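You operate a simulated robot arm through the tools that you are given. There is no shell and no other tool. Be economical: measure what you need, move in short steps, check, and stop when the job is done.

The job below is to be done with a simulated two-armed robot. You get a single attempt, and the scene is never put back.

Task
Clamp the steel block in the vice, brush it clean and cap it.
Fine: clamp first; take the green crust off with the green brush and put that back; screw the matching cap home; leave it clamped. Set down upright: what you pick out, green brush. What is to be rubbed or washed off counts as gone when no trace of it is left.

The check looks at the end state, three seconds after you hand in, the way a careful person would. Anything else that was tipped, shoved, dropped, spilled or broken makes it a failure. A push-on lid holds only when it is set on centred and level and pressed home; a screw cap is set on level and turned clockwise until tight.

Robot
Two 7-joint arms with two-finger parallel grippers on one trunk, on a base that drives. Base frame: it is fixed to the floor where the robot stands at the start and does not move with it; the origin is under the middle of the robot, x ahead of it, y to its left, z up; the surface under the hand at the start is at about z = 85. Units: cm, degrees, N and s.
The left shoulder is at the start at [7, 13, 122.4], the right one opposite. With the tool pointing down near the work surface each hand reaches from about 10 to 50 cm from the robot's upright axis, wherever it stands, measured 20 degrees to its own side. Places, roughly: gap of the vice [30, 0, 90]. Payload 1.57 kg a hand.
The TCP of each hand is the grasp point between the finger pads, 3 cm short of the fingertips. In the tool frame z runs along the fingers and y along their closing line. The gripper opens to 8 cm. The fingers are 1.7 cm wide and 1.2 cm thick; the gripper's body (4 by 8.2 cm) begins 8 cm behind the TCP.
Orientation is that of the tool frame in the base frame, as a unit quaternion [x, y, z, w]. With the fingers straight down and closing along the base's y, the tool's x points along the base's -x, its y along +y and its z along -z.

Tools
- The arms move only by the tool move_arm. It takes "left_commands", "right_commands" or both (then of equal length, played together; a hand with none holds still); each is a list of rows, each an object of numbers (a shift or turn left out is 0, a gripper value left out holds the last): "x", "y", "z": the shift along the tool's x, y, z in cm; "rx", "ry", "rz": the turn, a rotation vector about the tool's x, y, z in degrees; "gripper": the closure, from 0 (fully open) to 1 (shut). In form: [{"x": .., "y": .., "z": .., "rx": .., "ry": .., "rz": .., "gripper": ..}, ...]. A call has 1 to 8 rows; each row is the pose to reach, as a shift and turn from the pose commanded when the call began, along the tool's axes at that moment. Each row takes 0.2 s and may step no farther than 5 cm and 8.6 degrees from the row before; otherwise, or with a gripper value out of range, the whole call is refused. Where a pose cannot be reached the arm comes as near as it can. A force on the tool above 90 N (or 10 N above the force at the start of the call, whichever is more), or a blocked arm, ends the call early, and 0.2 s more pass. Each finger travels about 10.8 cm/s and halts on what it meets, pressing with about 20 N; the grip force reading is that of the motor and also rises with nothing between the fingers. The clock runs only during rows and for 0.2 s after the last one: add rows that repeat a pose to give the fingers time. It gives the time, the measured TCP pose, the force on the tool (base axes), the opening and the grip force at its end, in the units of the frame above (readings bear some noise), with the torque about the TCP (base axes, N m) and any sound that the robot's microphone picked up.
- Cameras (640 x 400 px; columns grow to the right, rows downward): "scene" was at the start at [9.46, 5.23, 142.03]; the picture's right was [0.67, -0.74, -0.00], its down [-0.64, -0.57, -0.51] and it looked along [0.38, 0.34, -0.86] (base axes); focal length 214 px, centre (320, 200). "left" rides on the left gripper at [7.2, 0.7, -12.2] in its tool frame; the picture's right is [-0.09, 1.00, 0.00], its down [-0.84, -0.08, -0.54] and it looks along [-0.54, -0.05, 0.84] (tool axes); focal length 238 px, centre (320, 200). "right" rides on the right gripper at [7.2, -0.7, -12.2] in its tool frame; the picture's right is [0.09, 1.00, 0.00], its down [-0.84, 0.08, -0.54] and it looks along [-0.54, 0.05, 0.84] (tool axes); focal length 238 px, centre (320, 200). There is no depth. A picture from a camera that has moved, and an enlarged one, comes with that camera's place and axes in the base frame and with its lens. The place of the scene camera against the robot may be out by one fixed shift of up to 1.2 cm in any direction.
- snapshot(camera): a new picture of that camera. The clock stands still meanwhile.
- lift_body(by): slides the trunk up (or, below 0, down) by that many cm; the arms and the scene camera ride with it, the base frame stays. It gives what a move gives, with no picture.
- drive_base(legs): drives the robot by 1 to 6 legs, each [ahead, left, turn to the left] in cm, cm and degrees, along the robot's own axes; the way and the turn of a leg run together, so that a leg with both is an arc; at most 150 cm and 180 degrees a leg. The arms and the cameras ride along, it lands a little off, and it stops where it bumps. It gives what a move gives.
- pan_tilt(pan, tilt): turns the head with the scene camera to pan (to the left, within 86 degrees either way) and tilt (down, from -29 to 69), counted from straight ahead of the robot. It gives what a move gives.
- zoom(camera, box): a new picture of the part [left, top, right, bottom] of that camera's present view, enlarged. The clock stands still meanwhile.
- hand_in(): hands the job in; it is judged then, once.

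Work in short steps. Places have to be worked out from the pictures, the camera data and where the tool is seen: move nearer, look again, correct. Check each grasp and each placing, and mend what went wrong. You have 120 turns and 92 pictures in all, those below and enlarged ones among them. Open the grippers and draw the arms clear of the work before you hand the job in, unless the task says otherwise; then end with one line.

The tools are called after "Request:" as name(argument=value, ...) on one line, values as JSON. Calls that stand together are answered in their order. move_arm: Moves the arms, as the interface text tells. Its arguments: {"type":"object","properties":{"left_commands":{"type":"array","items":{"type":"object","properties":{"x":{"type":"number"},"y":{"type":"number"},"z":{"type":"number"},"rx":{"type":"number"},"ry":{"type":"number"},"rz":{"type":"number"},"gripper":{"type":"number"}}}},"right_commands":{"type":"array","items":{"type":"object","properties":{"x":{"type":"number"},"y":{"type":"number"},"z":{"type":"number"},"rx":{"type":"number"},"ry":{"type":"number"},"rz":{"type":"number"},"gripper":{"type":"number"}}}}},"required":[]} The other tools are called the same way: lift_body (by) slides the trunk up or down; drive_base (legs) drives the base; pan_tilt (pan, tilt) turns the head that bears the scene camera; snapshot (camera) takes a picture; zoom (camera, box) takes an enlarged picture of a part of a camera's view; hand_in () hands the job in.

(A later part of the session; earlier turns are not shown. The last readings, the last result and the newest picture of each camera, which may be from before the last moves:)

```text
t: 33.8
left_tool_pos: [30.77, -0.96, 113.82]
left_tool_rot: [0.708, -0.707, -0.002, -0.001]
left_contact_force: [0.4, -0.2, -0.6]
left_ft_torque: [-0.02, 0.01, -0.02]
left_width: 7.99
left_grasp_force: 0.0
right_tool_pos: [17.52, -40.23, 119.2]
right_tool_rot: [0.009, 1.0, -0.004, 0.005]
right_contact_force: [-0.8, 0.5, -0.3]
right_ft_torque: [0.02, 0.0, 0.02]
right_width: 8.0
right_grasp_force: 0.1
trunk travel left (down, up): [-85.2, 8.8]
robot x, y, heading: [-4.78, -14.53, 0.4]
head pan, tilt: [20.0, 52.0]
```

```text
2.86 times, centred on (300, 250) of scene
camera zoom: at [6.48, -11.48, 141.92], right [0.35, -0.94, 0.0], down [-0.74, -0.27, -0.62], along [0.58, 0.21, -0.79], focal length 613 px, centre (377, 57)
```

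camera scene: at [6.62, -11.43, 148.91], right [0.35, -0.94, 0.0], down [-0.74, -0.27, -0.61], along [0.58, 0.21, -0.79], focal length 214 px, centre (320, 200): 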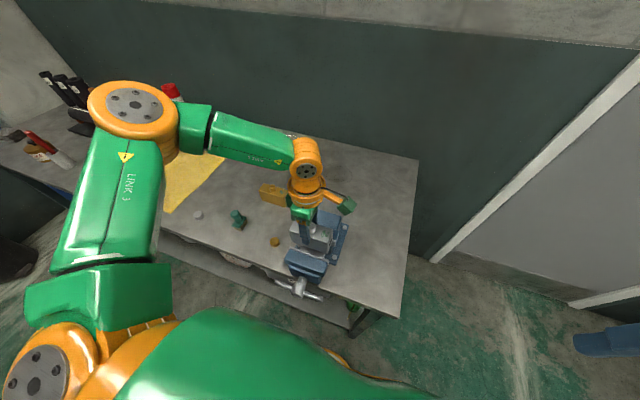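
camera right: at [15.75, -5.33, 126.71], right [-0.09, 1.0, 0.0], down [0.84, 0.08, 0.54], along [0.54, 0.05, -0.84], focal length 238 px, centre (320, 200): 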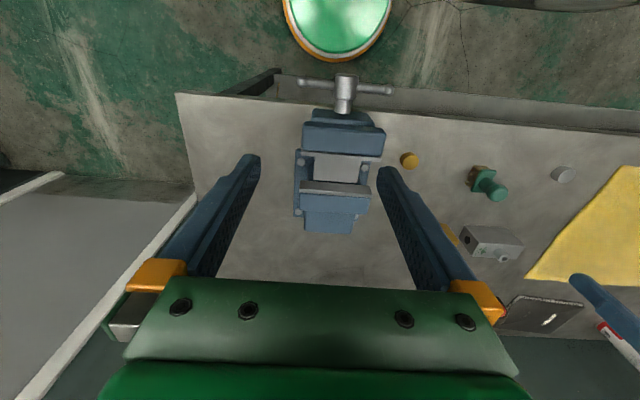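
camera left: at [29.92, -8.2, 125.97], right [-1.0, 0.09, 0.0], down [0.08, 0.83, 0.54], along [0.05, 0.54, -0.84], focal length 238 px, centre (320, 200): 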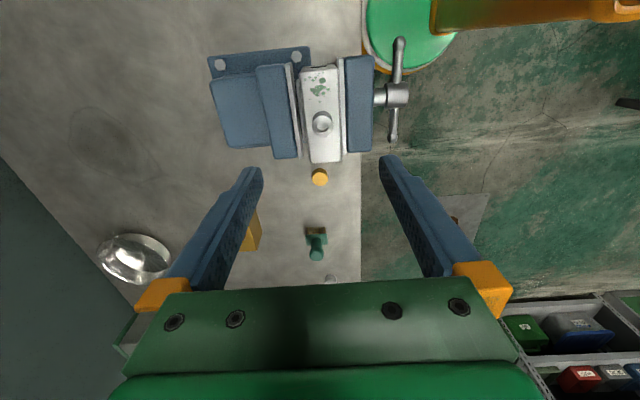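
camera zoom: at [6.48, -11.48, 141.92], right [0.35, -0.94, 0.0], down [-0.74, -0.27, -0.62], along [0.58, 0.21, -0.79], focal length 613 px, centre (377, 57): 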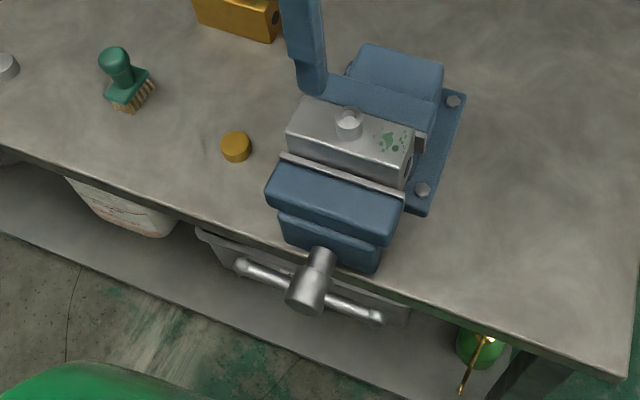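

The steel block sits upright on the vice bed, proud of the jaws. The T-handle hub is near (20, -1.6, 91), bar along y. I plan to crank it with the left hand's closed fingers pointing forward as a peg. I drive back and lower the trunk.

Request:
drive_base(legs=[[-36, 0, 0]])

Request:
move_arm(left_commands=[{"rx": 8.5, "y": -1, "gripper": 1}, {"rx": 17, "y": -2}, {"rx": 25.5, "y": -3}, {"rx": 34, "y": -4}, {"rx": 42.5, "y": -5}, {"rx": 51, "y": -6}, {"rx": 59.5, "y": -7}, {"rx": 68, "y": -8}])

Request:
move_arm(left_commands=[{"rx": 8}, {"rx": 16}, {"rx": 22}])

Request:
snapshot(camera="left")

```text
t: 36.1
left_tool_pos: [-4.81, -1.23, 113.65]
left_tool_rot: [0.707, -0.707, -0.002, 0.0]
left_contact_force: [0.8, 1.0, 0.0]
left_ft_torque: [-0.02, 0.03, 0.02]
left_width: 7.99
left_grasp_force: 0.0
right_tool_pos: [-18.1, -40.31, 119.16]
right_tool_rot: [0.008, 1.0, -0.005, 0.005]
right_contact_force: [0.2, 0.3, 0.7]
right_ft_torque: [0.02, 0.03, -0.02]
right_width: 8.01
right_grasp_force: 0.1
trunk travel left (down, up): [-85.2, 8.8]
robot x, y, heading: [-40.74, -15.2, 0.3]
head pan, tilt: [20.0, 52.0]
```

```text
t: 37.9
left_tool_pos: [3.16, -1.13, 113.77]
left_tool_rot: [0.587, -0.586, 0.394, -0.395]
left_contact_force: [0.5, 0.9, 0.2]
left_ft_torque: [-0.02, 0.03, -0.04]
left_width: 0.01
left_grasp_force: 20.0
right_tool_pos: [-18.22, -40.3, 119.37]
right_tool_rot: [0.008, 1.0, -0.004, 0.004]
right_contact_force: [-0.5, -0.7, 0.6]
right_ft_torque: [0.01, 0.01, 0.0]
right_width: 7.98
right_grasp_force: 0.0
trunk travel left (down, up): [-85.2, 8.8]
robot x, y, heading: [-40.58, -14.79, -0.0]
head pan, tilt: [20.0, 52.0]
```

```text
t: 38.7
left_tool_pos: [3.99, 1.25, 122.19]
left_tool_rot: [0.539, -0.482, 0.486, -0.491]
left_contact_force: [-0.1, 0.4, 0.0]
left_ft_torque: [0.04, 0.05, -0.02]
left_width: 0.02
left_grasp_force: 20.0
left hand out of reach, approached as far as the arm can: row 1, 2, 3
right_tool_pos: [-18.55, -40.41, 119.35]
right_tool_rot: [0.007, 1.0, -0.004, 0.005]
right_contact_force: [-0.8, -0.7, 0.6]
right_ft_torque: [0.01, 0.0, 0.02]
right_width: 8.03
right_grasp_force: 0.1
trunk travel left (down, up): [-85.2, 8.8]
robot x, y, heading: [-40.94, -14.9, 0.1]
head pan, tilt: [20.0, 52.0]
```

```text
62 pictures are left
camera left: at [-7.89, -6.76, 122.51], right [-0.05, 0.04, -1.0], down [-0.59, 0.81, 0.06], along [0.81, 0.59, -0.02], focal length 238 px, centre (320, 200)
```

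left: 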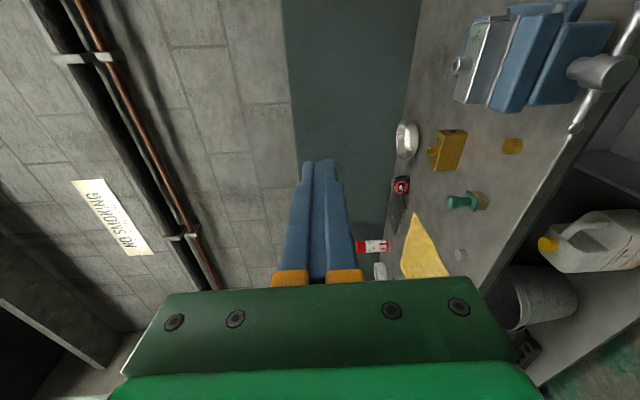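

Nearly pointing forward. I lower the trunk so the hand comes to handle height, then correct orientation and look.

Request:
lift_body(by=-27)

Request:
move_arm(left_commands=[{"rx": 0}, {"x": 1, "z": 2}])

Request:
snapshot(camera="left")

Request:
snapshot(camera="scene")

```text
t: 41.5
left_tool_pos: [4.14, 1.19, 95.22]
left_tool_rot: [0.539, -0.482, 0.485, -0.491]
left_contact_force: [-0.1, -0.4, -1.0]
left_ft_torque: [0.0, 0.02, -0.01]
left_width: 0.01
left_grasp_force: 20.2
right_tool_pos: [-18.36, -40.35, 92.31]
right_tool_rot: [0.008, 1.0, -0.004, 0.005]
right_contact_force: [0.8, -0.2, -0.6]
right_ft_torque: [-0.02, -0.01, 0.0]
right_width: 7.99
right_grasp_force: 0.1
trunk travel left (down, up): [-58.2, 35.8]
robot x, y, heading: [-40.69, -15.09, 0.3]
head pan, tilt: [20.0, 52.0]
```

```text
t: 42.1
left_tool_pos: [6.24, 0.33, 95.19]
left_tool_rot: [0.54, -0.482, 0.485, -0.491]
left_contact_force: [0.2, 0.9, -0.3]
left_ft_torque: [0.02, -0.01, 0.01]
left_width: 0.0
left_grasp_force: 19.7
right_tool_pos: [-18.31, -40.25, 92.28]
right_tool_rot: [0.007, 1.0, -0.005, 0.005]
right_contact_force: [0.5, 0.4, 0.7]
right_ft_torque: [-0.01, 0.0, -0.01]
right_width: 7.98
right_grasp_force: 0.0
trunk travel left (down, up): [-58.2, 35.8]
robot x, y, heading: [-40.42, -15.04, 0.0]
head pan, tilt: [20.0, 52.0]
```

```text
61 pictures are left
camera left: at [-5.67, -7.59, 95.44], right [-0.05, 0.04, -1.0], down [-0.59, 0.8, 0.06], along [0.81, 0.59, -0.02], focal length 238 px, centre (320, 200)
```

left: 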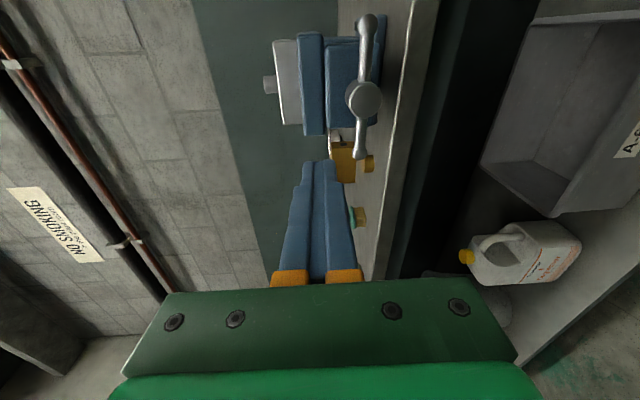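

```text
60 pictures are left
camera scene: at [-29.17, -11.66, 114.91], right [0.35, -0.94, 0.0], down [-0.74, -0.27, -0.61], along [0.58, 0.21, -0.79], focal length 214 px, centre (320, 200)
```

scene: 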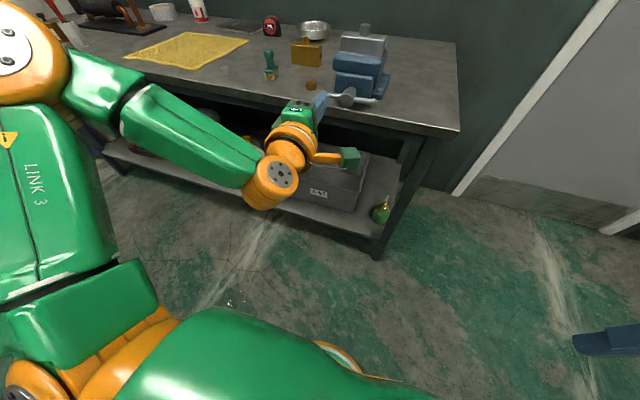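

Hub axis ≈ (x 19.5, y -1.5, z 90.3), bar radius ≈6. I drive 8 cm ahead, then set the peg below the +y bar end at r≈4.5 behind the bar plane.

Request:
drive_base(legs=[[8, 0, 0]])

Request:
move_arm(left_commands=[{"x": -2, "y": 3}, {"x": -2.2, "y": 6.6}, {"x": -2.2, "y": 6.6}])

Request:
snapshot(camera="left")

```text
t: 43.1
left_tool_pos: [14.14, 0.52, 95.25]
left_tool_rot: [0.539, -0.482, 0.485, -0.491]
left_contact_force: [-0.5, 0.0, 0.0]
left_ft_torque: [0.03, -0.01, -0.04]
left_width: 0.0
left_grasp_force: 20.1
right_tool_pos: [-10.5, -40.28, 92.21]
right_tool_rot: [0.007, 1.0, -0.003, 0.006]
right_contact_force: [0.4, -0.1, -0.1]
right_ft_torque: [0.0, 0.01, 0.01]
right_width: 7.97
right_grasp_force: 0.0
trunk travel left (down, up): [-58.2, 35.8]
robot x, y, heading: [-32.67, -15.46, 0.5]
head pan, tilt: [20.0, 52.0]
```

```text
t: 44.0
left_tool_pos: [13.62, 0.9, 94.87]
left_tool_rot: [0.541, -0.481, 0.485, -0.491]
left_contact_force: [0.3, 0.7, 0.6]
left_ft_torque: [0.01, 0.01, -0.02]
left_width: 0.01
left_grasp_force: 20.0
left hand out of reach, approached as far as the arm can: row 1, 2, 3
right_tool_pos: [-10.3, -40.26, 92.27]
right_tool_rot: [0.006, 1.0, -0.004, 0.004]
right_contact_force: [0.5, 0.1, 0.2]
right_ft_torque: [-0.01, -0.01, 0.02]
right_width: 8.01
right_grasp_force: 0.1
trunk travel left (down, up): [-58.2, 35.8]
robot x, y, heading: [-32.68, -14.87, 0.2]
head pan, tilt: [20.0, 52.0]
```

```text
59 pictures are left
camera left: at [1.75, -7.02, 95.23], right [-0.05, 0.04, -1.0], down [-0.59, 0.8, 0.06], along [0.8, 0.6, -0.02], focal length 238 px, centre (320, 200)
```

left: 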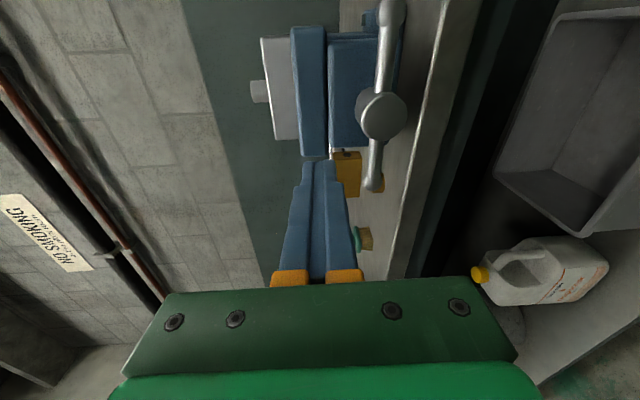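

At this orientation the hand cannot go below shoulder height, so I lower the trunk 16 cm more and then raise the hand to the wanted spot.

Request:
lift_body(by=-16)

Request:
move_arm(left_commands=[{"x": -0.8, "y": -3}, {"x": -1.7, "y": -7}, {"x": -1.7, "y": -9.5}, {"x": -1.7, "y": -9.5}])

```text
t: 45.8
left_tool_pos: [13.5, 0.89, 78.99]
left_tool_rot: [0.541, -0.481, 0.485, -0.491]
left_contact_force: [0.8, 0.9, 0.8]
left_ft_torque: [-0.01, 0.0, 0.01]
left_width: 0.0
left_grasp_force: 20.2
right_tool_pos: [-10.36, -40.28, 76.37]
right_tool_rot: [0.008, 1.0, -0.005, 0.005]
right_contact_force: [0.4, 0.3, -0.6]
right_ft_torque: [0.02, 0.01, -0.02]
right_width: 7.98
right_grasp_force: 0.0
trunk travel left (down, up): [-42.2, 51.8]
robot x, y, heading: [-33.0, -15.16, 0.6]
head pan, tilt: [20.0, 52.0]
```

```text
t: 46.8
left_tool_pos: [14.01, 3.24, 88.47]
left_tool_rot: [0.541, -0.481, 0.484, -0.491]
left_contact_force: [-0.3, -0.5, -0.4]
left_ft_torque: [0.01, -0.01, 0.0]
left_width: 0.0
left_grasp_force: 19.9
right_tool_pos: [-10.38, -40.2, 76.3]
right_tool_rot: [0.007, 1.0, -0.004, 0.005]
right_contact_force: [-1.3, -0.7, -0.3]
right_ft_torque: [-0.01, -0.03, 0.04]
right_width: 7.98
right_grasp_force: 0.0
trunk travel left (down, up): [-42.2, 51.8]
robot x, y, heading: [-32.97, -15.05, 0.2]
head pan, tilt: [20.0, 52.0]
```

Now I advance the peg under the +y end of the bar.

Request:
move_arm(left_commands=[{"x": 1, "y": 0.5}, {"x": 1, "y": 0.5, "z": 2.2}, {"x": 1, "y": 0.5, "z": 4.4}, {"x": 1, "y": 0.5, "z": 4.4}])

Request:
snapshot(camera="left")

Request:
zoom(camera="scene", box=[220, 0, 480, 160])

```text
t: 47.8
left_tool_pos: [18.55, 2.42, 87.82]
left_tool_rot: [0.542, -0.481, 0.485, -0.491]
left_contact_force: [0.0, 0.1, -0.3]
left_ft_torque: [-0.02, -0.01, 0.01]
left_width: 0.01
left_grasp_force: 19.9
right_tool_pos: [-10.42, -40.34, 76.32]
right_tool_rot: [0.007, 1.0, -0.005, 0.005]
right_contact_force: [-0.3, -0.4, -0.4]
right_ft_torque: [0.03, -0.01, -0.01]
right_width: 8.01
right_grasp_force: 0.1
trunk travel left (down, up): [-42.2, 51.8]
robot x, y, heading: [-32.76, -15.01, 0.2]
head pan, tilt: [20.0, 52.0]
```

```text
58 pictures are left
camera left: at [6.72, -5.56, 88.08], right [-0.05, 0.04, -1.0], down [-0.59, 0.8, 0.06], along [0.8, 0.6, -0.02], focal length 238 px, centre (320, 200)
```

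left: 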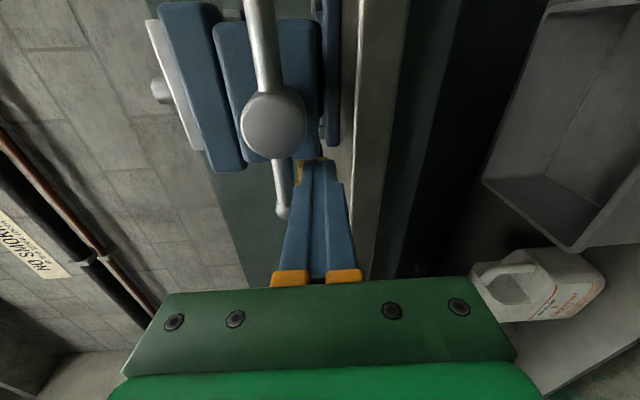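

```text
2.46 times, centred on (350, 80) of scene
camera zoom: at [-21.32, -11.58, 98.93], right [0.35, -0.94, 0.0], down [-0.74, -0.27, -0.62], along [0.58, 0.21, -0.79], focal length 528 px, centre (246, 495)
```

zoom: 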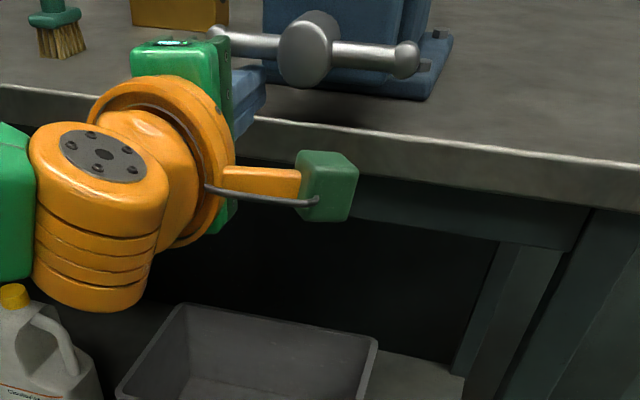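

The peg lies just under the bar's +y arm. I sweep it up along the arc (clockwise as seen from the robot) to 90°.

Request:
move_arm(left_commands=[{"x": -0.44, "y": -1.42}, {"x": -0.36, "y": -2.98, "z": -0.1}, {"x": 0.24, "y": -4.42, "z": -0.2}, {"x": 1.31, "y": -5.56, "z": -0.33}, {"x": 2.69, "y": -6.27, "z": -0.46}, {"x": 4.24, "y": -6.46, "z": -0.57}])

Request:
snapshot(camera="left")

```text
t: 49.2
left_tool_pos: [18.41, -1.51, 94.21]
left_tool_rot: [0.542, -0.481, 0.484, -0.49]
left_contact_force: [1.3, 1.3, 0.0]
left_ft_torque: [0.03, 0.03, 0.1]
left_width: 0.0
left_grasp_force: 20.0
right_tool_pos: [-10.32, -40.26, 76.18]
right_tool_rot: [0.007, 1.0, -0.005, 0.005]
right_contact_force: [-0.6, -0.2, 0.1]
right_ft_torque: [-0.02, 0.01, -0.03]
right_width: 8.01
right_grasp_force: 0.1
trunk travel left (down, up): [-42.2, 51.8]
robot x, y, heading: [-32.82, -15.02, 0.4]
head pan, tilt: [20.0, 52.0]
```

```text
56 pictures are left
camera left: at [6.62, -9.42, 94.55], right [-0.05, 0.04, -1.0], down [-0.59, 0.8, 0.06], along [0.8, 0.6, -0.02], focal length 238 px, centre (320, 200)
```

left: 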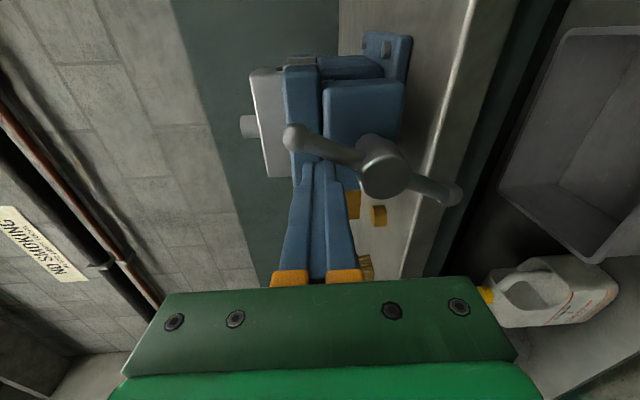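

The handle turned freely by ~110°. I continue with a full turn.

Request:
move_arm(left_commands=[{"x": 3.1, "y": 1.49, "z": -0.14}, {"x": 4.26, "y": 4.73, "z": -0.07}, {"x": 2.79, "y": 7.84, "z": 0.17}, {"x": -0.45, "y": 8.98, "z": 0.43}, {"x": -3.55, "y": 7.49, "z": 0.57}, {"x": -4.71, "y": 4.25, "z": 0.5}, {"x": -3.24, "y": 1.15, "z": 0.26}, {"x": 0, "y": 0, "z": 0}])

Request:
snapshot(camera="left")

```text
t: 51.0
left_tool_pos: [18.88, 1.21, 92.94]
left_tool_rot: [0.559, -0.476, 0.478, -0.482]
left_contact_force: [-31.8, 36.5, -69.9]
left_ft_torque: [-0.02, 1.33, 0.74]
left_width: 0.0
left_grasp_force: 20.4
left hand out of reach, approached as far as the arm can: row 1, 2
right_tool_pos: [-9.87, -38.72, 76.63]
right_tool_rot: [0.005, 1.0, -0.014, 0.002]
right_contact_force: [-1.0, -0.5, 0.1]
right_ft_torque: [0.03, -0.01, -0.01]
right_width: 7.96
right_grasp_force: 0.0
trunk travel left (down, up): [-42.2, 51.8]
robot x, y, heading: [-32.33, -15.11, 0.9]
head pan, tilt: [20.0, 52.0]
```

```text
55 pictures are left
camera left: at [7.23, -7.05, 93.73], right [-0.08, 0.01, -1.0], down [-0.61, 0.79, 0.06], along [0.79, 0.61, -0.06], focal length 238 px, centre (320, 200)
```

left: 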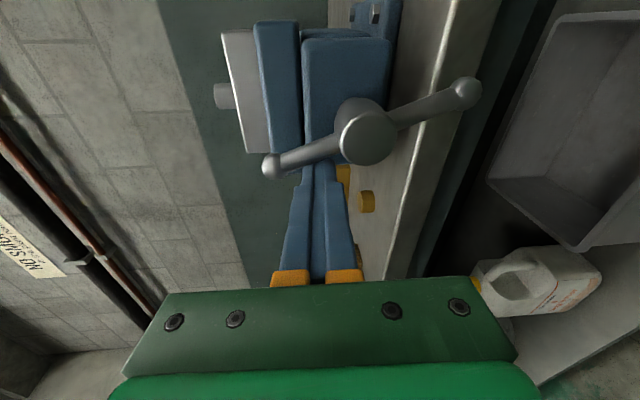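

It stopped with ~85 N against the bar: the vice is tight. I back the peg off, retract and inspect.

Request:
move_arm(left_commands=[{"x": -1, "y": 1}, {"x": -1.5, "y": 1.5, "z": -3}, {"x": -1.5, "y": 1.5, "z": -7}, {"x": -1.5, "y": 1.5, "z": -10}])

Request:
lift_body(by=40)

Request:
zoom(camera="scene", box=[200, 0, 480, 180])

```text
t: 52.0
left_tool_pos: [8.36, -0.73, 93.41]
left_tool_rot: [0.54, -0.482, 0.486, -0.49]
left_contact_force: [0.0, -1.0, 0.5]
left_ft_torque: [0.02, 0.0, 0.01]
left_width: 0.02
left_grasp_force: 20.4
right_tool_pos: [-10.51, -40.19, 76.32]
right_tool_rot: [0.008, 1.0, -0.005, 0.005]
right_contact_force: [-0.3, 0.1, 0.1]
right_ft_torque: [0.01, -0.01, 0.02]
right_width: 8.0
right_grasp_force: 0.1
trunk travel left (down, up): [-42.2, 51.8]
robot x, y, heading: [-32.57, -14.78, 0.1]
head pan, tilt: [20.0, 52.0]
```

```text
t: 55.8
left_tool_pos: [8.49, -0.65, 133.21]
left_tool_rot: [0.541, -0.481, 0.485, -0.491]
left_contact_force: [-0.3, 0.7, 0.2]
left_ft_torque: [0.04, 0.02, -0.04]
left_width: 0.0
left_grasp_force: 19.9
right_tool_pos: [-10.37, -40.34, 116.39]
right_tool_rot: [0.007, 1.0, -0.004, 0.005]
right_contact_force: [-0.4, 0.4, 0.7]
right_ft_torque: [0.01, -0.03, 0.0]
right_width: 8.01
right_grasp_force: 0.0
trunk travel left (down, up): [-82.2, 11.8]
robot x, y, heading: [-32.81, -15.02, 0.4]
head pan, tilt: [20.0, 52.0]
```

```text
2.22 times, centred on (340, 90) of scene
camera zoom: at [-21.3, -11.59, 138.92], right [0.35, -0.94, 0.0], down [-0.74, -0.27, -0.62], along [0.58, 0.21, -0.79], focal length 477 px, centre (276, 444)
```

zoom: 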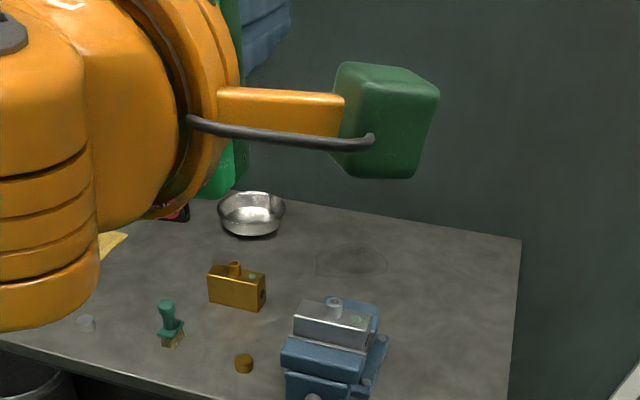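

Clamped by the look of it. Next the brush (≈(33.9, 26.6), knob on top). I bring the left hand back to pointing down.

Request:
move_arm(left_commands=[{"rx": -8.5, "gripper": 0}, {"rx": -17}, {"rx": -25.5}, {"rx": -34}, {"rx": -42.5}, {"rx": -51}, {"rx": -59.5}, {"rx": -68}])

Request:
move_arm(left_commands=[{"rx": -8}, {"rx": -16}, {"rx": -20}])

Request:
move_arm(left_commands=[{"rz": 8.5}, {"rz": 17}, {"rz": 25.5}, {"rz": 34}, {"rz": 42.5}, {"rz": 51}, {"rz": 59.5}, {"rz": 68}])

```text
t: 57.6
left_tool_pos: [4.2, 3.27, 128.03]
left_tool_rot: [0.723, -0.67, 0.133, -0.103]
left_contact_force: [-0.3, 0.4, -0.9]
left_ft_torque: [0.0, 0.01, 0.0]
left_width: 7.97
left_grasp_force: 0.0
left hand out of reach, approached as far as the arm can: row 5, 6, 7, 8
right_tool_pos: [-10.29, -40.12, 116.3]
right_tool_rot: [0.007, 1.0, -0.006, 0.005]
right_contact_force: [0.7, 0.8, 0.6]
right_ft_torque: [0.01, 0.03, 0.03]
right_width: 7.99
right_grasp_force: 0.1
trunk travel left (down, up): [-82.2, 11.8]
robot x, y, heading: [-32.63, -14.87, 0.4]
head pan, tilt: [20.0, 52.0]
```

```text
t: 58.4
left_tool_pos: [0.77, 4.64, 123.43]
left_tool_rot: [0.73, -0.682, 0.016, 0.023]
left_contact_force: [-0.1, -0.6, -0.3]
left_ft_torque: [-0.01, 0.02, 0.0]
left_width: 8.01
left_grasp_force: 0.1
left hand out of reach, approached as far as the arm can: row 1, 2, 3
right_tool_pos: [-10.3, -40.32, 116.26]
right_tool_rot: [0.007, 1.0, -0.004, 0.005]
right_contact_force: [-0.4, -0.5, -0.2]
right_ft_torque: [-0.01, 0.0, 0.02]
right_width: 8.0
right_grasp_force: 0.1
trunk travel left (down, up): [-82.2, 11.8]
robot x, y, heading: [-32.53, -14.67, 0.5]
head pan, tilt: [20.0, 52.0]
```

```text
t: 60.2
left_tool_pos: [0.65, 4.76, 123.48]
left_tool_rot: [-0.223, 0.975, -0.026, -0.01]
left_contact_force: [-0.4, 0.0, 0.7]
left_ft_torque: [-0.02, -0.01, 0.01]
left_width: 8.0
left_grasp_force: 0.0
right_tool_pos: [-10.43, -40.17, 116.26]
right_tool_rot: [0.007, 1.0, -0.004, 0.004]
right_contact_force: [-0.8, 0.4, 0.1]
right_ft_torque: [0.02, 0.0, -0.02]
right_width: 7.99
right_grasp_force: 0.0
trunk travel left (down, up): [-82.2, 11.8]
robot x, y, heading: [-32.82, -14.87, 0.2]
head pan, tilt: [20.0, 52.0]
```

I finish the orientation to straight down and drive to stand at about (-4, 6).

Request:
move_arm(left_commands=[{"rx": -1, "ry": -0.4, "rz": 8.4}, {"rx": -2, "ry": -0.8, "rz": 16.8}, {"rx": -3, "ry": -1.16, "rz": 25}, {"rx": -3, "ry": -1.16, "rz": 25.8}])

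Request:
drive_base(legs=[[28.5, 0, 0], [0, 21, 0]])

Request:
snapshot(camera="left")

```text
t: 61.2
left_tool_pos: [0.46, 4.78, 123.19]
left_tool_rot: [-0.001, 1.0, 0.001, 0.0]
left_contact_force: [0.2, 0.9, 0.6]
left_ft_torque: [0.01, -0.01, 0.01]
left_width: 8.02
left_grasp_force: 0.1
left hand out of reach, approached as far as the arm can: row 1, 2, 3, 4
right_tool_pos: [-10.33, -40.22, 116.33]
right_tool_rot: [0.008, 1.0, -0.004, 0.006]
right_contact_force: [-0.6, -1.1, -1.2]
right_ft_torque: [-0.01, 0.01, 0.02]
right_width: 7.99
right_grasp_force: 0.0
trunk travel left (down, up): [-82.2, 11.8]
robot x, y, heading: [-32.94, -15.12, 0.2]
head pan, tilt: [20.0, 52.0]
```

```text
t: 64.4
left_tool_pos: [28.05, 25.69, 123.39]
left_tool_rot: [0.0, 1.0, 0.002, -0.001]
left_contact_force: [0.0, 0.9, 0.5]
left_ft_torque: [0.04, 0.0, -0.03]
left_width: 8.01
left_grasp_force: 0.0
right_tool_pos: [17.25, -19.34, 116.3]
right_tool_rot: [0.007, 1.0, -0.003, 0.006]
right_contact_force: [-0.3, 0.5, 0.7]
right_ft_torque: [0.01, -0.02, 0.02]
right_width: 8.02
right_grasp_force: 0.1
trunk travel left (down, up): [-82.2, 11.8]
robot x, y, heading: [-5.23, 5.98, 0.3]
head pan, tilt: [20.0, 52.0]
```

```text
53 pictures are left
camera left: at [20.72, 26.25, 135.45], right [0.09, 1.0, 0.0], down [0.84, -0.08, 0.54], along [0.54, -0.05, -0.84], focal length 238 px, centre (320, 200)
```

left: 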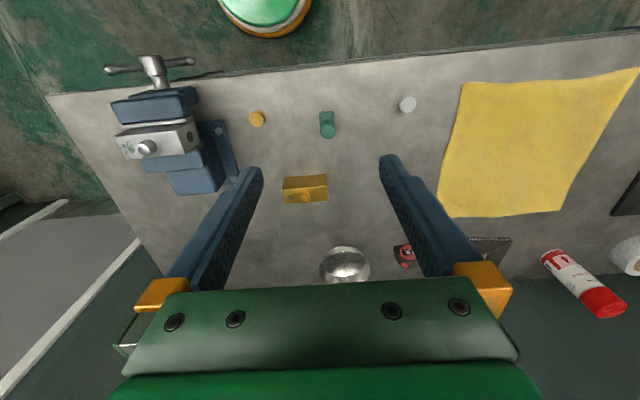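

I move over the brush and descend to z≈104 for a closer look.

Request:
move_arm(left_commands=[{"x": -2, "y": 0.3, "z": 4}, {"x": -4, "y": 0.6, "z": 8}, {"x": -5, "y": 0.9, "z": 12}, {"x": -5.8, "y": 0.9, "z": 16}, {"x": -5.8, "y": 0.9, "z": 19}])

Request:
snapshot(camera="left")

```text
t: 65.6
left_tool_pos: [33.86, 26.93, 104.08]
left_tool_rot: [0.001, 1.0, 0.0, 0.0]
left_contact_force: [0.7, 0.9, 0.3]
left_ft_torque: [0.0, 0.01, 0.02]
left_width: 7.99
left_grasp_force: 0.1
right_tool_pos: [17.24, -19.1, 116.37]
right_tool_rot: [0.008, 1.0, -0.004, 0.004]
right_contact_force: [0.8, 0.8, -0.5]
right_ft_torque: [0.0, -0.01, 0.02]
right_width: 7.98
right_grasp_force: 0.1
trunk travel left (down, up): [-82.2, 11.8]
robot x, y, heading: [-4.77, 6.43, 0.1]
head pan, tilt: [20.0, 52.0]
```

```text
52 pictures are left
camera left: at [26.47, 27.51, 116.25], right [0.09, 1.0, 0.0], down [0.84, -0.08, 0.54], along [0.54, -0.05, -0.84], focal length 238 px, centre (320, 200)
```

left: 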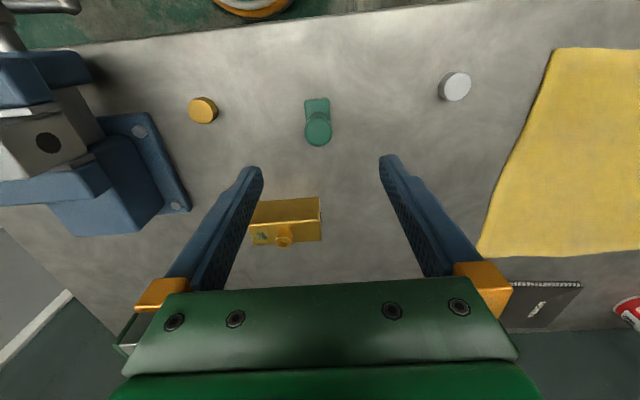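

Knob centre ≈ (34.0, 26.6, 90.5). I descend further to inspect neck and plate heights.

Request:
move_arm(left_commands=[{"x": -0.1, "y": -0.3, "z": 4}, {"x": -0.1, "y": -0.3, "z": 7.5}, {"x": -0.1, "y": -0.3, "z": 7.5}])

Request:
snapshot(camera="left")

Request:
pan_tilt(pan=30, tilt=55)

Request:
snapshot(camera="scene")

```text
t: 66.4
left_tool_pos: [33.87, 26.58, 96.43]
left_tool_rot: [-0.001, 1.0, 0.002, 0.0]
left_contact_force: [-0.4, 0.4, 0.0]
left_ft_torque: [0.02, -0.02, 0.0]
left_width: 7.99
left_grasp_force: 0.2
right_tool_pos: [17.16, -19.14, 116.27]
right_tool_rot: [0.008, 1.0, -0.005, 0.005]
right_contact_force: [-0.1, -0.6, 0.8]
right_ft_torque: [0.02, 0.01, 0.0]
right_width: 8.01
right_grasp_force: 0.1
trunk travel left (down, up): [-82.2, 11.8]
robot x, y, heading: [-4.87, 6.45, 0.3]
head pan, tilt: [20.0, 52.0]
```

```text
51 pictures are left
camera left: at [26.53, 27.25, 108.66], right [0.09, 1.0, 0.0], down [0.84, -0.08, 0.54], along [0.54, -0.05, -0.84], focal length 238 px, centre (320, 200)
```

left: 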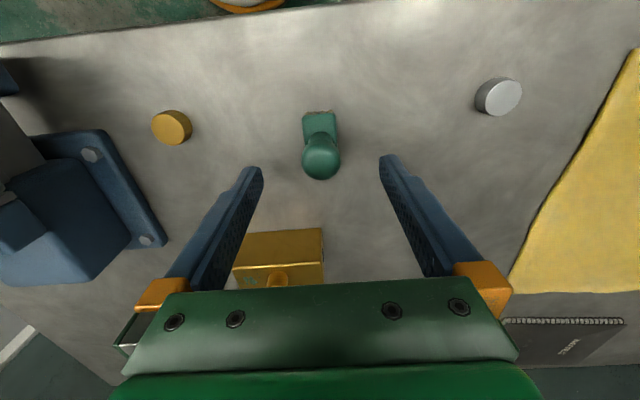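

```text
t: 67.1
left_tool_pos: [33.99, 26.61, 96.5]
left_tool_rot: [-0.001, 1.0, 0.001, -0.001]
left_contact_force: [0.7, 0.2, -0.2]
left_ft_torque: [0.01, -0.02, 0.0]
left_width: 7.99
left_grasp_force: 0.0
right_tool_pos: [17.27, -18.98, 116.29]
right_tool_rot: [0.008, 1.0, -0.005, 0.005]
right_contact_force: [0.3, -0.3, 0.3]
right_ft_torque: [0.03, -0.01, 0.0]
right_width: 7.99
right_grasp_force: 0.1
trunk travel left (down, up): [-82.2, 11.8]
robot x, y, heading: [-5.39, 6.21, 0.3]
head pan, tilt: [30.0, 55.0]
```

```text
50 pictures are left
camera scene: at [5.45, 10.66, 138.54], right [0.5, -0.86, 0.0], down [-0.71, -0.41, -0.57], along [0.5, 0.29, -0.82], focal length 214 px, centre (320, 200)
```

scene: 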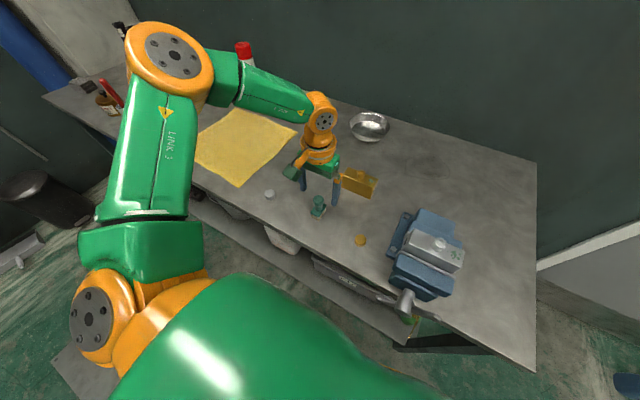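

The knob is centred under the fingers, plate narrower than the knob. I descend 5 cm and close.

Request:
move_arm(left_commands=[{"z": 2.5}, {"z": 5}, {"z": 5, "gripper": 1}, {"z": 5, "gripper": 1}, {"z": 5, "gripper": 1}, {"z": 5, "gripper": 1}])

Request:
move_arm(left_commands=[{"z": -3}, {"z": -7}, {"z": -11}])

Request:
snapshot(camera="left")

```text
t: 68.5
left_tool_pos: [33.69, 26.71, 91.54]
left_tool_rot: [0.0, 1.0, 0.0, -0.001]
left_contact_force: [0.0, 0.7, 0.0]
left_ft_torque: [0.0, 0.0, -0.01]
left_width: 2.86
left_grasp_force: 20.1
right_tool_pos: [17.23, -19.16, 116.32]
right_tool_rot: [0.008, 1.0, -0.004, 0.005]
right_contact_force: [-0.8, -0.8, 0.1]
right_ft_torque: [0.03, 0.0, 0.0]
right_width: 8.03
right_grasp_force: 0.0
trunk travel left (down, up): [-82.2, 11.8]
robot x, y, heading: [-5.17, 6.47, 0.3]
head pan, tilt: [30.0, 55.0]
```

```text
t: 69.3
left_tool_pos: [33.85, 26.5, 102.71]
left_tool_rot: [0.0, 1.0, 0.0, 0.001]
left_contact_force: [0.5, 0.2, -0.9]
left_ft_torque: [-0.01, 0.01, 0.01]
left_width: 2.87
left_grasp_force: 20.4
right_tool_pos: [17.21, -19.13, 116.21]
right_tool_rot: [0.008, 1.0, -0.005, 0.005]
right_contact_force: [-0.6, 0.2, 0.2]
right_ft_torque: [0.01, 0.01, -0.01]
right_width: 8.0
right_grasp_force: 0.0
trunk travel left (down, up): [-82.2, 11.8]
robot x, y, heading: [-5.27, 6.23, 0.3]
head pan, tilt: [30.0, 55.0]
```

```text
49 pictures are left
camera left: at [26.49, 27.22, 114.85], right [0.09, 1.0, 0.0], down [0.84, -0.08, 0.54], along [0.54, -0.05, -0.84], focal length 238 px, centre (320, 200)
```

left: 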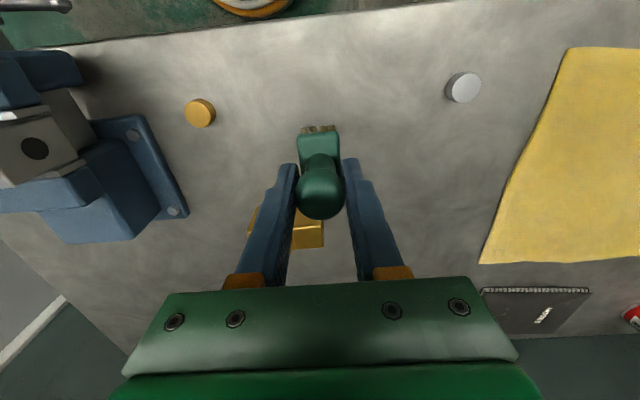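

Brush held (bottom ≈6.5 below TCP). I raise it and drive right so the left hand is by the vice, with the brush over the crust end (30.6, -4.3).

Request:
move_arm(left_commands=[{"z": -4}, {"z": -8.5}])

Request:
drive_base(legs=[[0, -21, 0]])

Request:
snapshot(camera="left")

```text
t: 69.9
left_tool_pos: [33.94, 26.63, 111.38]
left_tool_rot: [-0.001, 1.0, 0.0, -0.001]
left_contact_force: [0.6, -0.9, -1.0]
left_ft_torque: [-0.04, -0.01, 0.01]
left_width: 2.86
left_grasp_force: 20.1
right_tool_pos: [17.14, -19.18, 116.24]
right_tool_rot: [0.008, 1.0, -0.004, 0.005]
right_contact_force: [0.1, 0.1, -0.4]
right_ft_torque: [0.01, 0.03, 0.02]
right_width: 8.0
right_grasp_force: 0.1
trunk travel left (down, up): [-82.2, 11.8]
robot x, y, heading: [-5.24, 6.47, 0.3]
head pan, tilt: [30.0, 55.0]
```

```text
t: 71.6
left_tool_pos: [34.1, 6.39, 111.22]
left_tool_rot: [-0.003, 1.0, 0.0, -0.001]
left_contact_force: [-0.4, 0.1, -1.1]
left_ft_torque: [-0.04, -0.01, 0.03]
left_width: 2.86
left_grasp_force: 19.7
right_tool_pos: [17.42, -39.48, 116.45]
right_tool_rot: [0.005, 1.0, -0.006, 0.005]
right_contact_force: [0.1, -0.2, 0.8]
right_ft_torque: [-0.05, -0.01, -0.01]
right_width: 8.0
right_grasp_force: 0.1
trunk travel left (down, up): [-82.2, 11.8]
robot x, y, heading: [-5.15, -14.43, 0.4]
head pan, tilt: [30.0, 55.0]
```

```text
48 pictures are left
camera left: at [26.71, 6.95, 123.44], right [0.09, 1.0, 0.0], down [0.84, -0.07, 0.54], along [0.54, -0.05, -0.84], focal length 238 px, centre (320, 200)
```

left: 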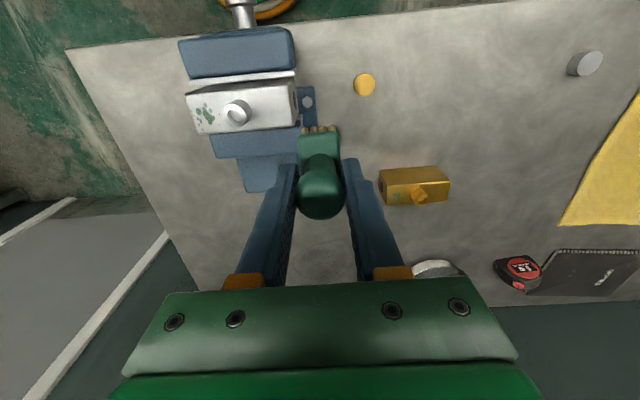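

Request:
zoom(camera="left", box=[170, 20, 350, 160])

```text
2.86 times, centred on (260, 90) of left
camera zoom: at [26.71, 6.95, 123.44], right [0.09, 1.0, 0.0], down [0.84, -0.07, 0.54], along [0.54, -0.05, -0.84], focal length 681 px, centre (491, 514)
```

zoom: 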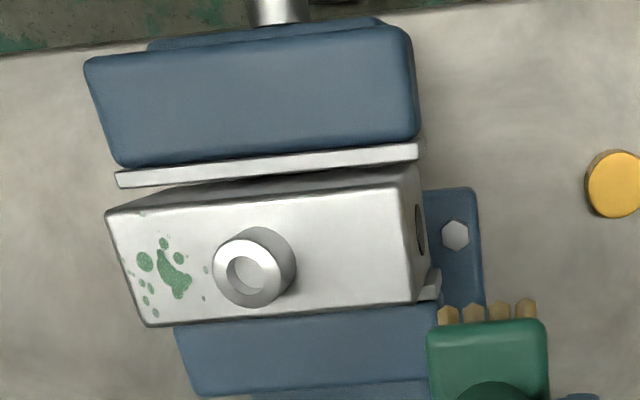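

Block top now spans x≈29.5–33.5, y≈-6.75–3.3; boss at (31.6, -1.7); crust y -6.8 to -3.9. I move the brush above (31.5, -5.2) and lower to just above contact.

Request:
move_arm(left_commands=[{"x": 0.6, "y": -3}, {"x": 1.3, "y": -6}, {"x": 2, "y": -9}, {"x": 2.6, "y": -11.6}, {"x": 2.6, "y": -11.6, "z": 3}, {"x": 2.6, "y": -11.6, "z": 5.8}, {"x": 2.6, "y": -11.6, "z": 5.8}])

Request:
snapshot(camera="left")

```text
t: 72.9
left_tool_pos: [29.78, -3.36, 107.41]
left_tool_rot: [-0.004, 1.0, -0.001, 0.018]
left_contact_force: [-14.3, -1.0, 32.8]
left_ft_torque: [0.43, 0.36, 0.19]
left_width: 2.87
left_grasp_force: 20.3
left hand out of reach, approached as far as the arm can: row 3, 4, 5, 6
right_tool_pos: [16.52, -39.95, 116.48]
right_tool_rot: [0.004, 1.0, -0.005, 0.009]
right_contact_force: [-0.2, -0.3, -0.7]
right_ft_torque: [0.03, 0.0, 0.01]
right_width: 7.99
right_grasp_force: 0.1
trunk travel left (down, up): [-82.2, 11.8]
robot x, y, heading: [-5.1, -14.79, 0.6]
head pan, tilt: [30.0, 55.0]
stopped in row 6 (left hand): the force on the tool passed its limit at 108 N (the readings are from after the stop); the commanded pose is now the measured one
```

```text
46 pictures are left
camera left: at [21.94, -2.69, 119.29], right [0.08, 1.0, 0.0], down [0.82, -0.07, 0.57], along [0.57, -0.05, -0.82], focal length 238 px, centre (320, 200)
```

left: 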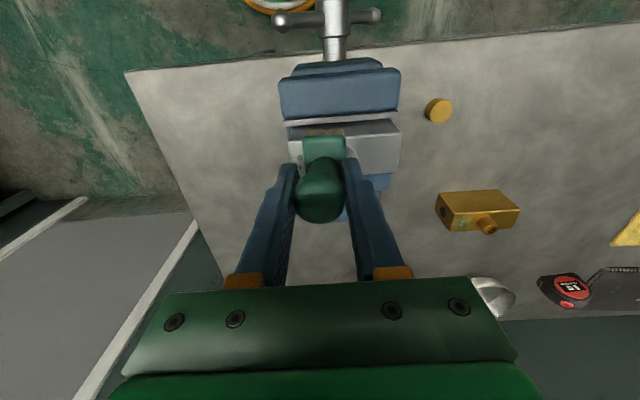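

The arm couldn't reach that far across and the brush pressed on the boss. I lift straight up and check things.

Request:
move_arm(left_commands=[{"z": -2}, {"z": -5}])

Request:
snapshot(camera="left")

```text
t: 73.5
left_tool_pos: [30.04, -2.7, 110.94]
left_tool_rot: [-0.01, 1.0, -0.003, 0.014]
left_contact_force: [0.6, -0.1, -0.1]
left_ft_torque: [0.0, -0.01, 0.05]
left_width: 2.87
left_grasp_force: 20.5
left hand out of reach, approached as far as the arm can: row 2
right_tool_pos: [17.28, -39.77, 116.42]
right_tool_rot: [0.005, 1.0, -0.004, 0.006]
right_contact_force: [-0.9, 0.3, -0.5]
right_ft_torque: [-0.01, -0.04, 0.03]
right_width: 7.99
right_grasp_force: 0.1
trunk travel left (down, up): [-82.2, 11.8]
robot x, y, heading: [-5.07, -14.31, 0.7]
head pan, tilt: [30.0, 55.0]
```

```text
45 pictures are left
camera left: at [22.36, -2.11, 122.88], right [0.07, 1.0, 0.0], down [0.82, -0.06, 0.57], along [0.56, -0.04, -0.82], focal length 238 px, centre (320, 200)
```

left: 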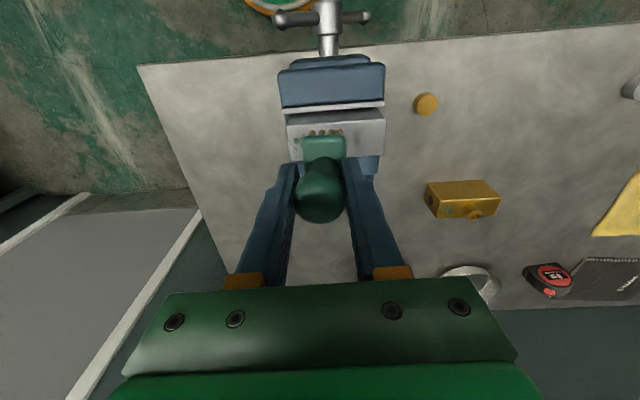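

I drive 10.5 cm right so the target lies at a comfortable place for the left arm, after straightening orientation.

Request:
drive_base(legs=[[-1, -10.5, -0.5]])

Request:
move_arm(left_commands=[{"y": 2, "z": -1}, {"y": 4, "z": -1}])

```text
t: 74.7
left_tool_pos: [29.49, -13.24, 110.88]
left_tool_rot: [-0.006, 1.0, -0.004, 0.013]
left_contact_force: [0.8, 0.8, -0.4]
left_ft_torque: [0.02, -0.02, -0.01]
left_width: 2.87
left_grasp_force: 20.3
right_tool_pos: [16.54, -50.13, 116.27]
right_tool_rot: [0.008, 1.0, -0.007, 0.005]
right_contact_force: [0.0, -0.2, 0.8]
right_ft_torque: [-0.06, 0.0, 0.03]
right_width: 8.0
right_grasp_force: 0.2
trunk travel left (down, up): [-82.2, 11.8]
robot x, y, heading: [-6.26, -24.96, 0.4]
head pan, tilt: [30.0, 55.0]
```

```text
t: 75.3
left_tool_pos: [29.43, -9.25, 111.79]
left_tool_rot: [-0.006, 1.0, -0.004, 0.014]
left_contact_force: [0.0, 1.1, -0.9]
left_ft_torque: [-0.03, 0.01, 0.01]
left_width: 2.84
left_grasp_force: 20.3
right_tool_pos: [16.36, -50.25, 116.47]
right_tool_rot: [0.009, 1.0, -0.006, 0.005]
right_contact_force: [0.2, -0.9, 0.1]
right_ft_torque: [-0.02, 0.0, -0.02]
right_width: 8.0
right_grasp_force: 0.1
trunk travel left (down, up): [-82.2, 11.8]
robot x, y, heading: [-6.25, -25.21, 0.1]
head pan, tilt: [30.0, 55.0]
```

I straighten the tool (≈1.6°) and go to above the crust at z≈107.5.

Request:
move_arm(left_commands=[{"rx": -0.4, "ry": 1.6, "rz": 0.7, "x": -1, "y": 2}, {"rx": -0.4, "ry": 1.6, "rz": 0.7, "x": -2.1, "y": 4.05}, {"rx": -0.4, "ry": 1.6, "rz": 0.7, "x": -2.1, "y": 4.05, "z": 3}, {"rx": -0.4, "ry": 1.6, "rz": 0.7, "x": -2.1, "y": 4.05, "z": 4.2}, {"rx": -0.4, "ry": 1.6, "rz": 0.7, "x": -2.1, "y": 4.05, "z": 4.2}])

Request:
snapshot(camera="left")

```text
t: 76.5
left_tool_pos: [31.63, -5.33, 107.76]
left_tool_rot: [0.001, 1.0, 0.001, 0.0]
left_contact_force: [1.0, 0.4, -0.5]
left_ft_torque: [0.02, 0.0, 0.0]
left_width: 2.86
left_grasp_force: 20.2
right_tool_pos: [16.43, -50.55, 116.46]
right_tool_rot: [0.008, 1.0, -0.005, 0.005]
right_contact_force: [0.5, -0.5, 0.5]
right_ft_torque: [-0.02, -0.03, 0.01]
right_width: 7.99
right_grasp_force: 0.1
trunk travel left (down, up): [-82.2, 11.8]
robot x, y, heading: [-6.06, -25.12, 0.3]
head pan, tilt: [30.0, 55.0]
```

```text
44 pictures are left
camera left: at [24.29, -4.67, 119.8], right [0.09, 1.0, 0.0], down [0.84, -0.08, 0.54], along [0.54, -0.05, -0.84], focal length 238 px, centre (320, 200)
```

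left: 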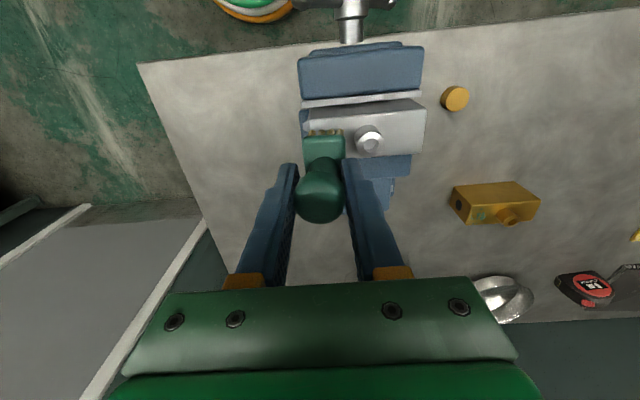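

Reach good. I lower gently to contact (expected near z≈104.4).

Request:
move_arm(left_commands=[{"z": 1.5}, {"z": 2.5}, {"z": 3}])

Request:
move_arm(left_commands=[{"z": 0.3}, {"z": 0.4}])

```text
t: 77.5
left_tool_pos: [31.46, -5.61, 105.57]
left_tool_rot: [0.0, 1.0, 0.002, 0.015]
left_contact_force: [3.9, 2.2, 46.5]
left_ft_torque: [0.51, 0.65, -0.09]
left_width: 2.87
left_grasp_force: 20.1
right_tool_pos: [15.79, -50.72, 116.34]
right_tool_rot: [0.009, 1.0, -0.004, 0.009]
right_contact_force: [0.2, 0.6, -0.3]
right_ft_torque: [0.03, -0.02, -0.06]
right_width: 8.0
right_grasp_force: 0.0
trunk travel left (down, up): [-82.2, 11.8]
robot x, y, heading: [-5.53, -24.69, 0.2]
head pan, tilt: [30.0, 55.0]
stopped in row 3 (left hand): the force on the tool passed its limit at 94 N (the readings are from after the stop); the commanded pose is now the measured one
```

```text
t: 78.2
left_tool_pos: [31.36, -5.61, 105.59]
left_tool_rot: [0.001, 1.0, 0.0, 0.023]
left_contact_force: [-0.4, 1.5, 44.1]
left_ft_torque: [0.27, 0.8, 0.03]
left_width: 2.87
left_grasp_force: 20.3
right_tool_pos: [15.39, -50.83, 116.38]
right_tool_rot: [0.009, 1.0, -0.002, 0.011]
right_contact_force: [-0.9, 0.0, 0.2]
right_ft_torque: [0.02, -0.03, 0.04]
right_width: 7.99
right_grasp_force: 0.1
trunk travel left (down, up): [-82.2, 11.8]
robot x, y, heading: [-5.98, -25.47, 0.2]
head pan, tilt: [30.0, 55.0]
stopped in row 2 (left hand): the force on the tool passed its limit at 91 N (the readings are from after the stop); the commanded pose is now the measured one
```

Contact at z≈105.8 and stiff. I back off to a light pressure and straighten the tool.

Request:
move_arm(left_commands=[{"z": -0.3, "ry": 1.3}, {"z": -0.4, "ry": 2.6}, {"z": -0.4, "ry": 2.6}])

```text
t: 79.0
left_tool_pos: [31.88, -5.65, 105.51]
left_tool_rot: [0.001, 1.0, 0.002, -0.007]
left_contact_force: [-0.1, -1.0, 21.5]
left_ft_torque: [-0.06, -0.33, -0.01]
left_width: 2.84
left_grasp_force: 19.5
right_tool_pos: [15.94, -50.7, 116.34]
right_tool_rot: [0.008, 1.0, -0.004, 0.007]
right_contact_force: [0.6, 0.0, -0.5]
right_ft_torque: [0.01, 0.0, 0.02]
right_width: 8.02
right_grasp_force: 0.0
trunk travel left (down, up): [-82.2, 11.8]
robot x, y, heading: [-6.08, -25.17, -0.1]
head pan, tilt: [30.0, 55.0]
```

About 20 N. I ease slightly and stroke back and forth along x at a few y positions.

Request:
move_arm(left_commands=[{"x": -1.3, "z": -0.15}, {"x": 0.5, "z": -0.15}, {"x": 2, "z": -0.15}, {"x": 0.5, "y": 0.4, "z": -0.15}, {"x": -1.3, "y": 0.8, "z": -0.15}, {"x": 0.5, "y": 0.8, "z": -0.15}, {"x": 2, "y": 0.8, "z": -0.15}, {"x": 0.3, "y": 0.4, "z": -0.15}])

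Request:
move_arm(left_commands=[{"x": -1.3, "y": -1}, {"x": 0.5, "y": -1}, {"x": 2, "y": -1}, {"x": 0.5, "y": -0.2}, {"x": -1.3, "y": 0.4}, {"x": 0.5, "y": 0.4}, {"x": 2, "y": 0.4}, {"x": 0, "y": 0}])

Request:
move_arm(left_commands=[{"z": -2}, {"z": -5}, {"z": -5, "x": -3, "y": 4}, {"z": -5, "x": -5, "y": 8}])

Request:
snapshot(camera="left")

```text
t: 80.8
left_tool_pos: [31.68, -4.88, 105.61]
left_tool_rot: [0.001, 1.0, 0.001, -0.009]
left_contact_force: [-2.5, 0.6, 8.6]
left_ft_torque: [-0.03, 0.0, 0.02]
left_width: 2.89
left_grasp_force: 19.6
right_tool_pos: [16.23, -50.56, 116.15]
right_tool_rot: [0.009, 1.0, -0.004, 0.006]
right_contact_force: [0.3, -0.4, 0.0]
right_ft_torque: [-0.03, -0.02, -0.01]
right_width: 8.01
right_grasp_force: 0.0
trunk travel left (down, up): [-82.2, 11.8]
robot x, y, heading: [-6.04, -25.21, 0.1]
head pan, tilt: [30.0, 55.0]
```

```text
t: 82.6
left_tool_pos: [31.76, -4.94, 105.41]
left_tool_rot: [0.0, 1.0, 0.001, -0.009]
left_contact_force: [-1.9, 0.3, 4.9]
left_ft_torque: [0.03, 0.01, -0.02]
left_width: 2.87
left_grasp_force: 20.0
right_tool_pos: [16.32, -50.45, 116.4]
right_tool_rot: [0.009, 1.0, -0.004, 0.005]
right_contact_force: [0.3, -0.3, 0.7]
right_ft_torque: [-0.01, 0.0, -0.02]
right_width: 7.99
right_grasp_force: 0.1
trunk travel left (down, up): [-82.2, 11.8]
robot x, y, heading: [-6.16, -25.3, 0.1]
head pan, tilt: [30.0, 55.0]
```

```text
t: 83.6
left_tool_pos: [37.31, 3.21, 110.42]
left_tool_rot: [0.001, 1.0, 0.001, -0.01]
left_contact_force: [-0.4, -0.6, -1.2]
left_ft_torque: [-0.03, 0.04, 0.0]
left_width: 2.84
left_grasp_force: 20.3
right_tool_pos: [16.66, -50.34, 116.38]
right_tool_rot: [0.009, 1.0, -0.006, 0.005]
right_contact_force: [0.1, -0.6, -0.1]
right_ft_torque: [-0.03, 0.01, -0.02]
right_width: 7.99
right_grasp_force: 0.1
trunk travel left (down, up): [-82.2, 11.8]
robot x, y, heading: [-5.99, -25.14, 0.4]
head pan, tilt: [30.0, 55.0]
```

```text
43 pictures are left
camera left: at [30.19, 3.9, 122.71], right [0.09, 1.0, 0.0], down [0.85, -0.08, 0.52], along [0.52, -0.05, -0.85], focal length 238 px, centre (320, 200)
```

left: 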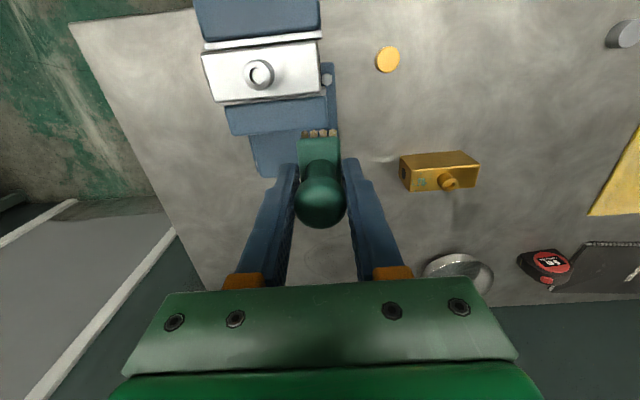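

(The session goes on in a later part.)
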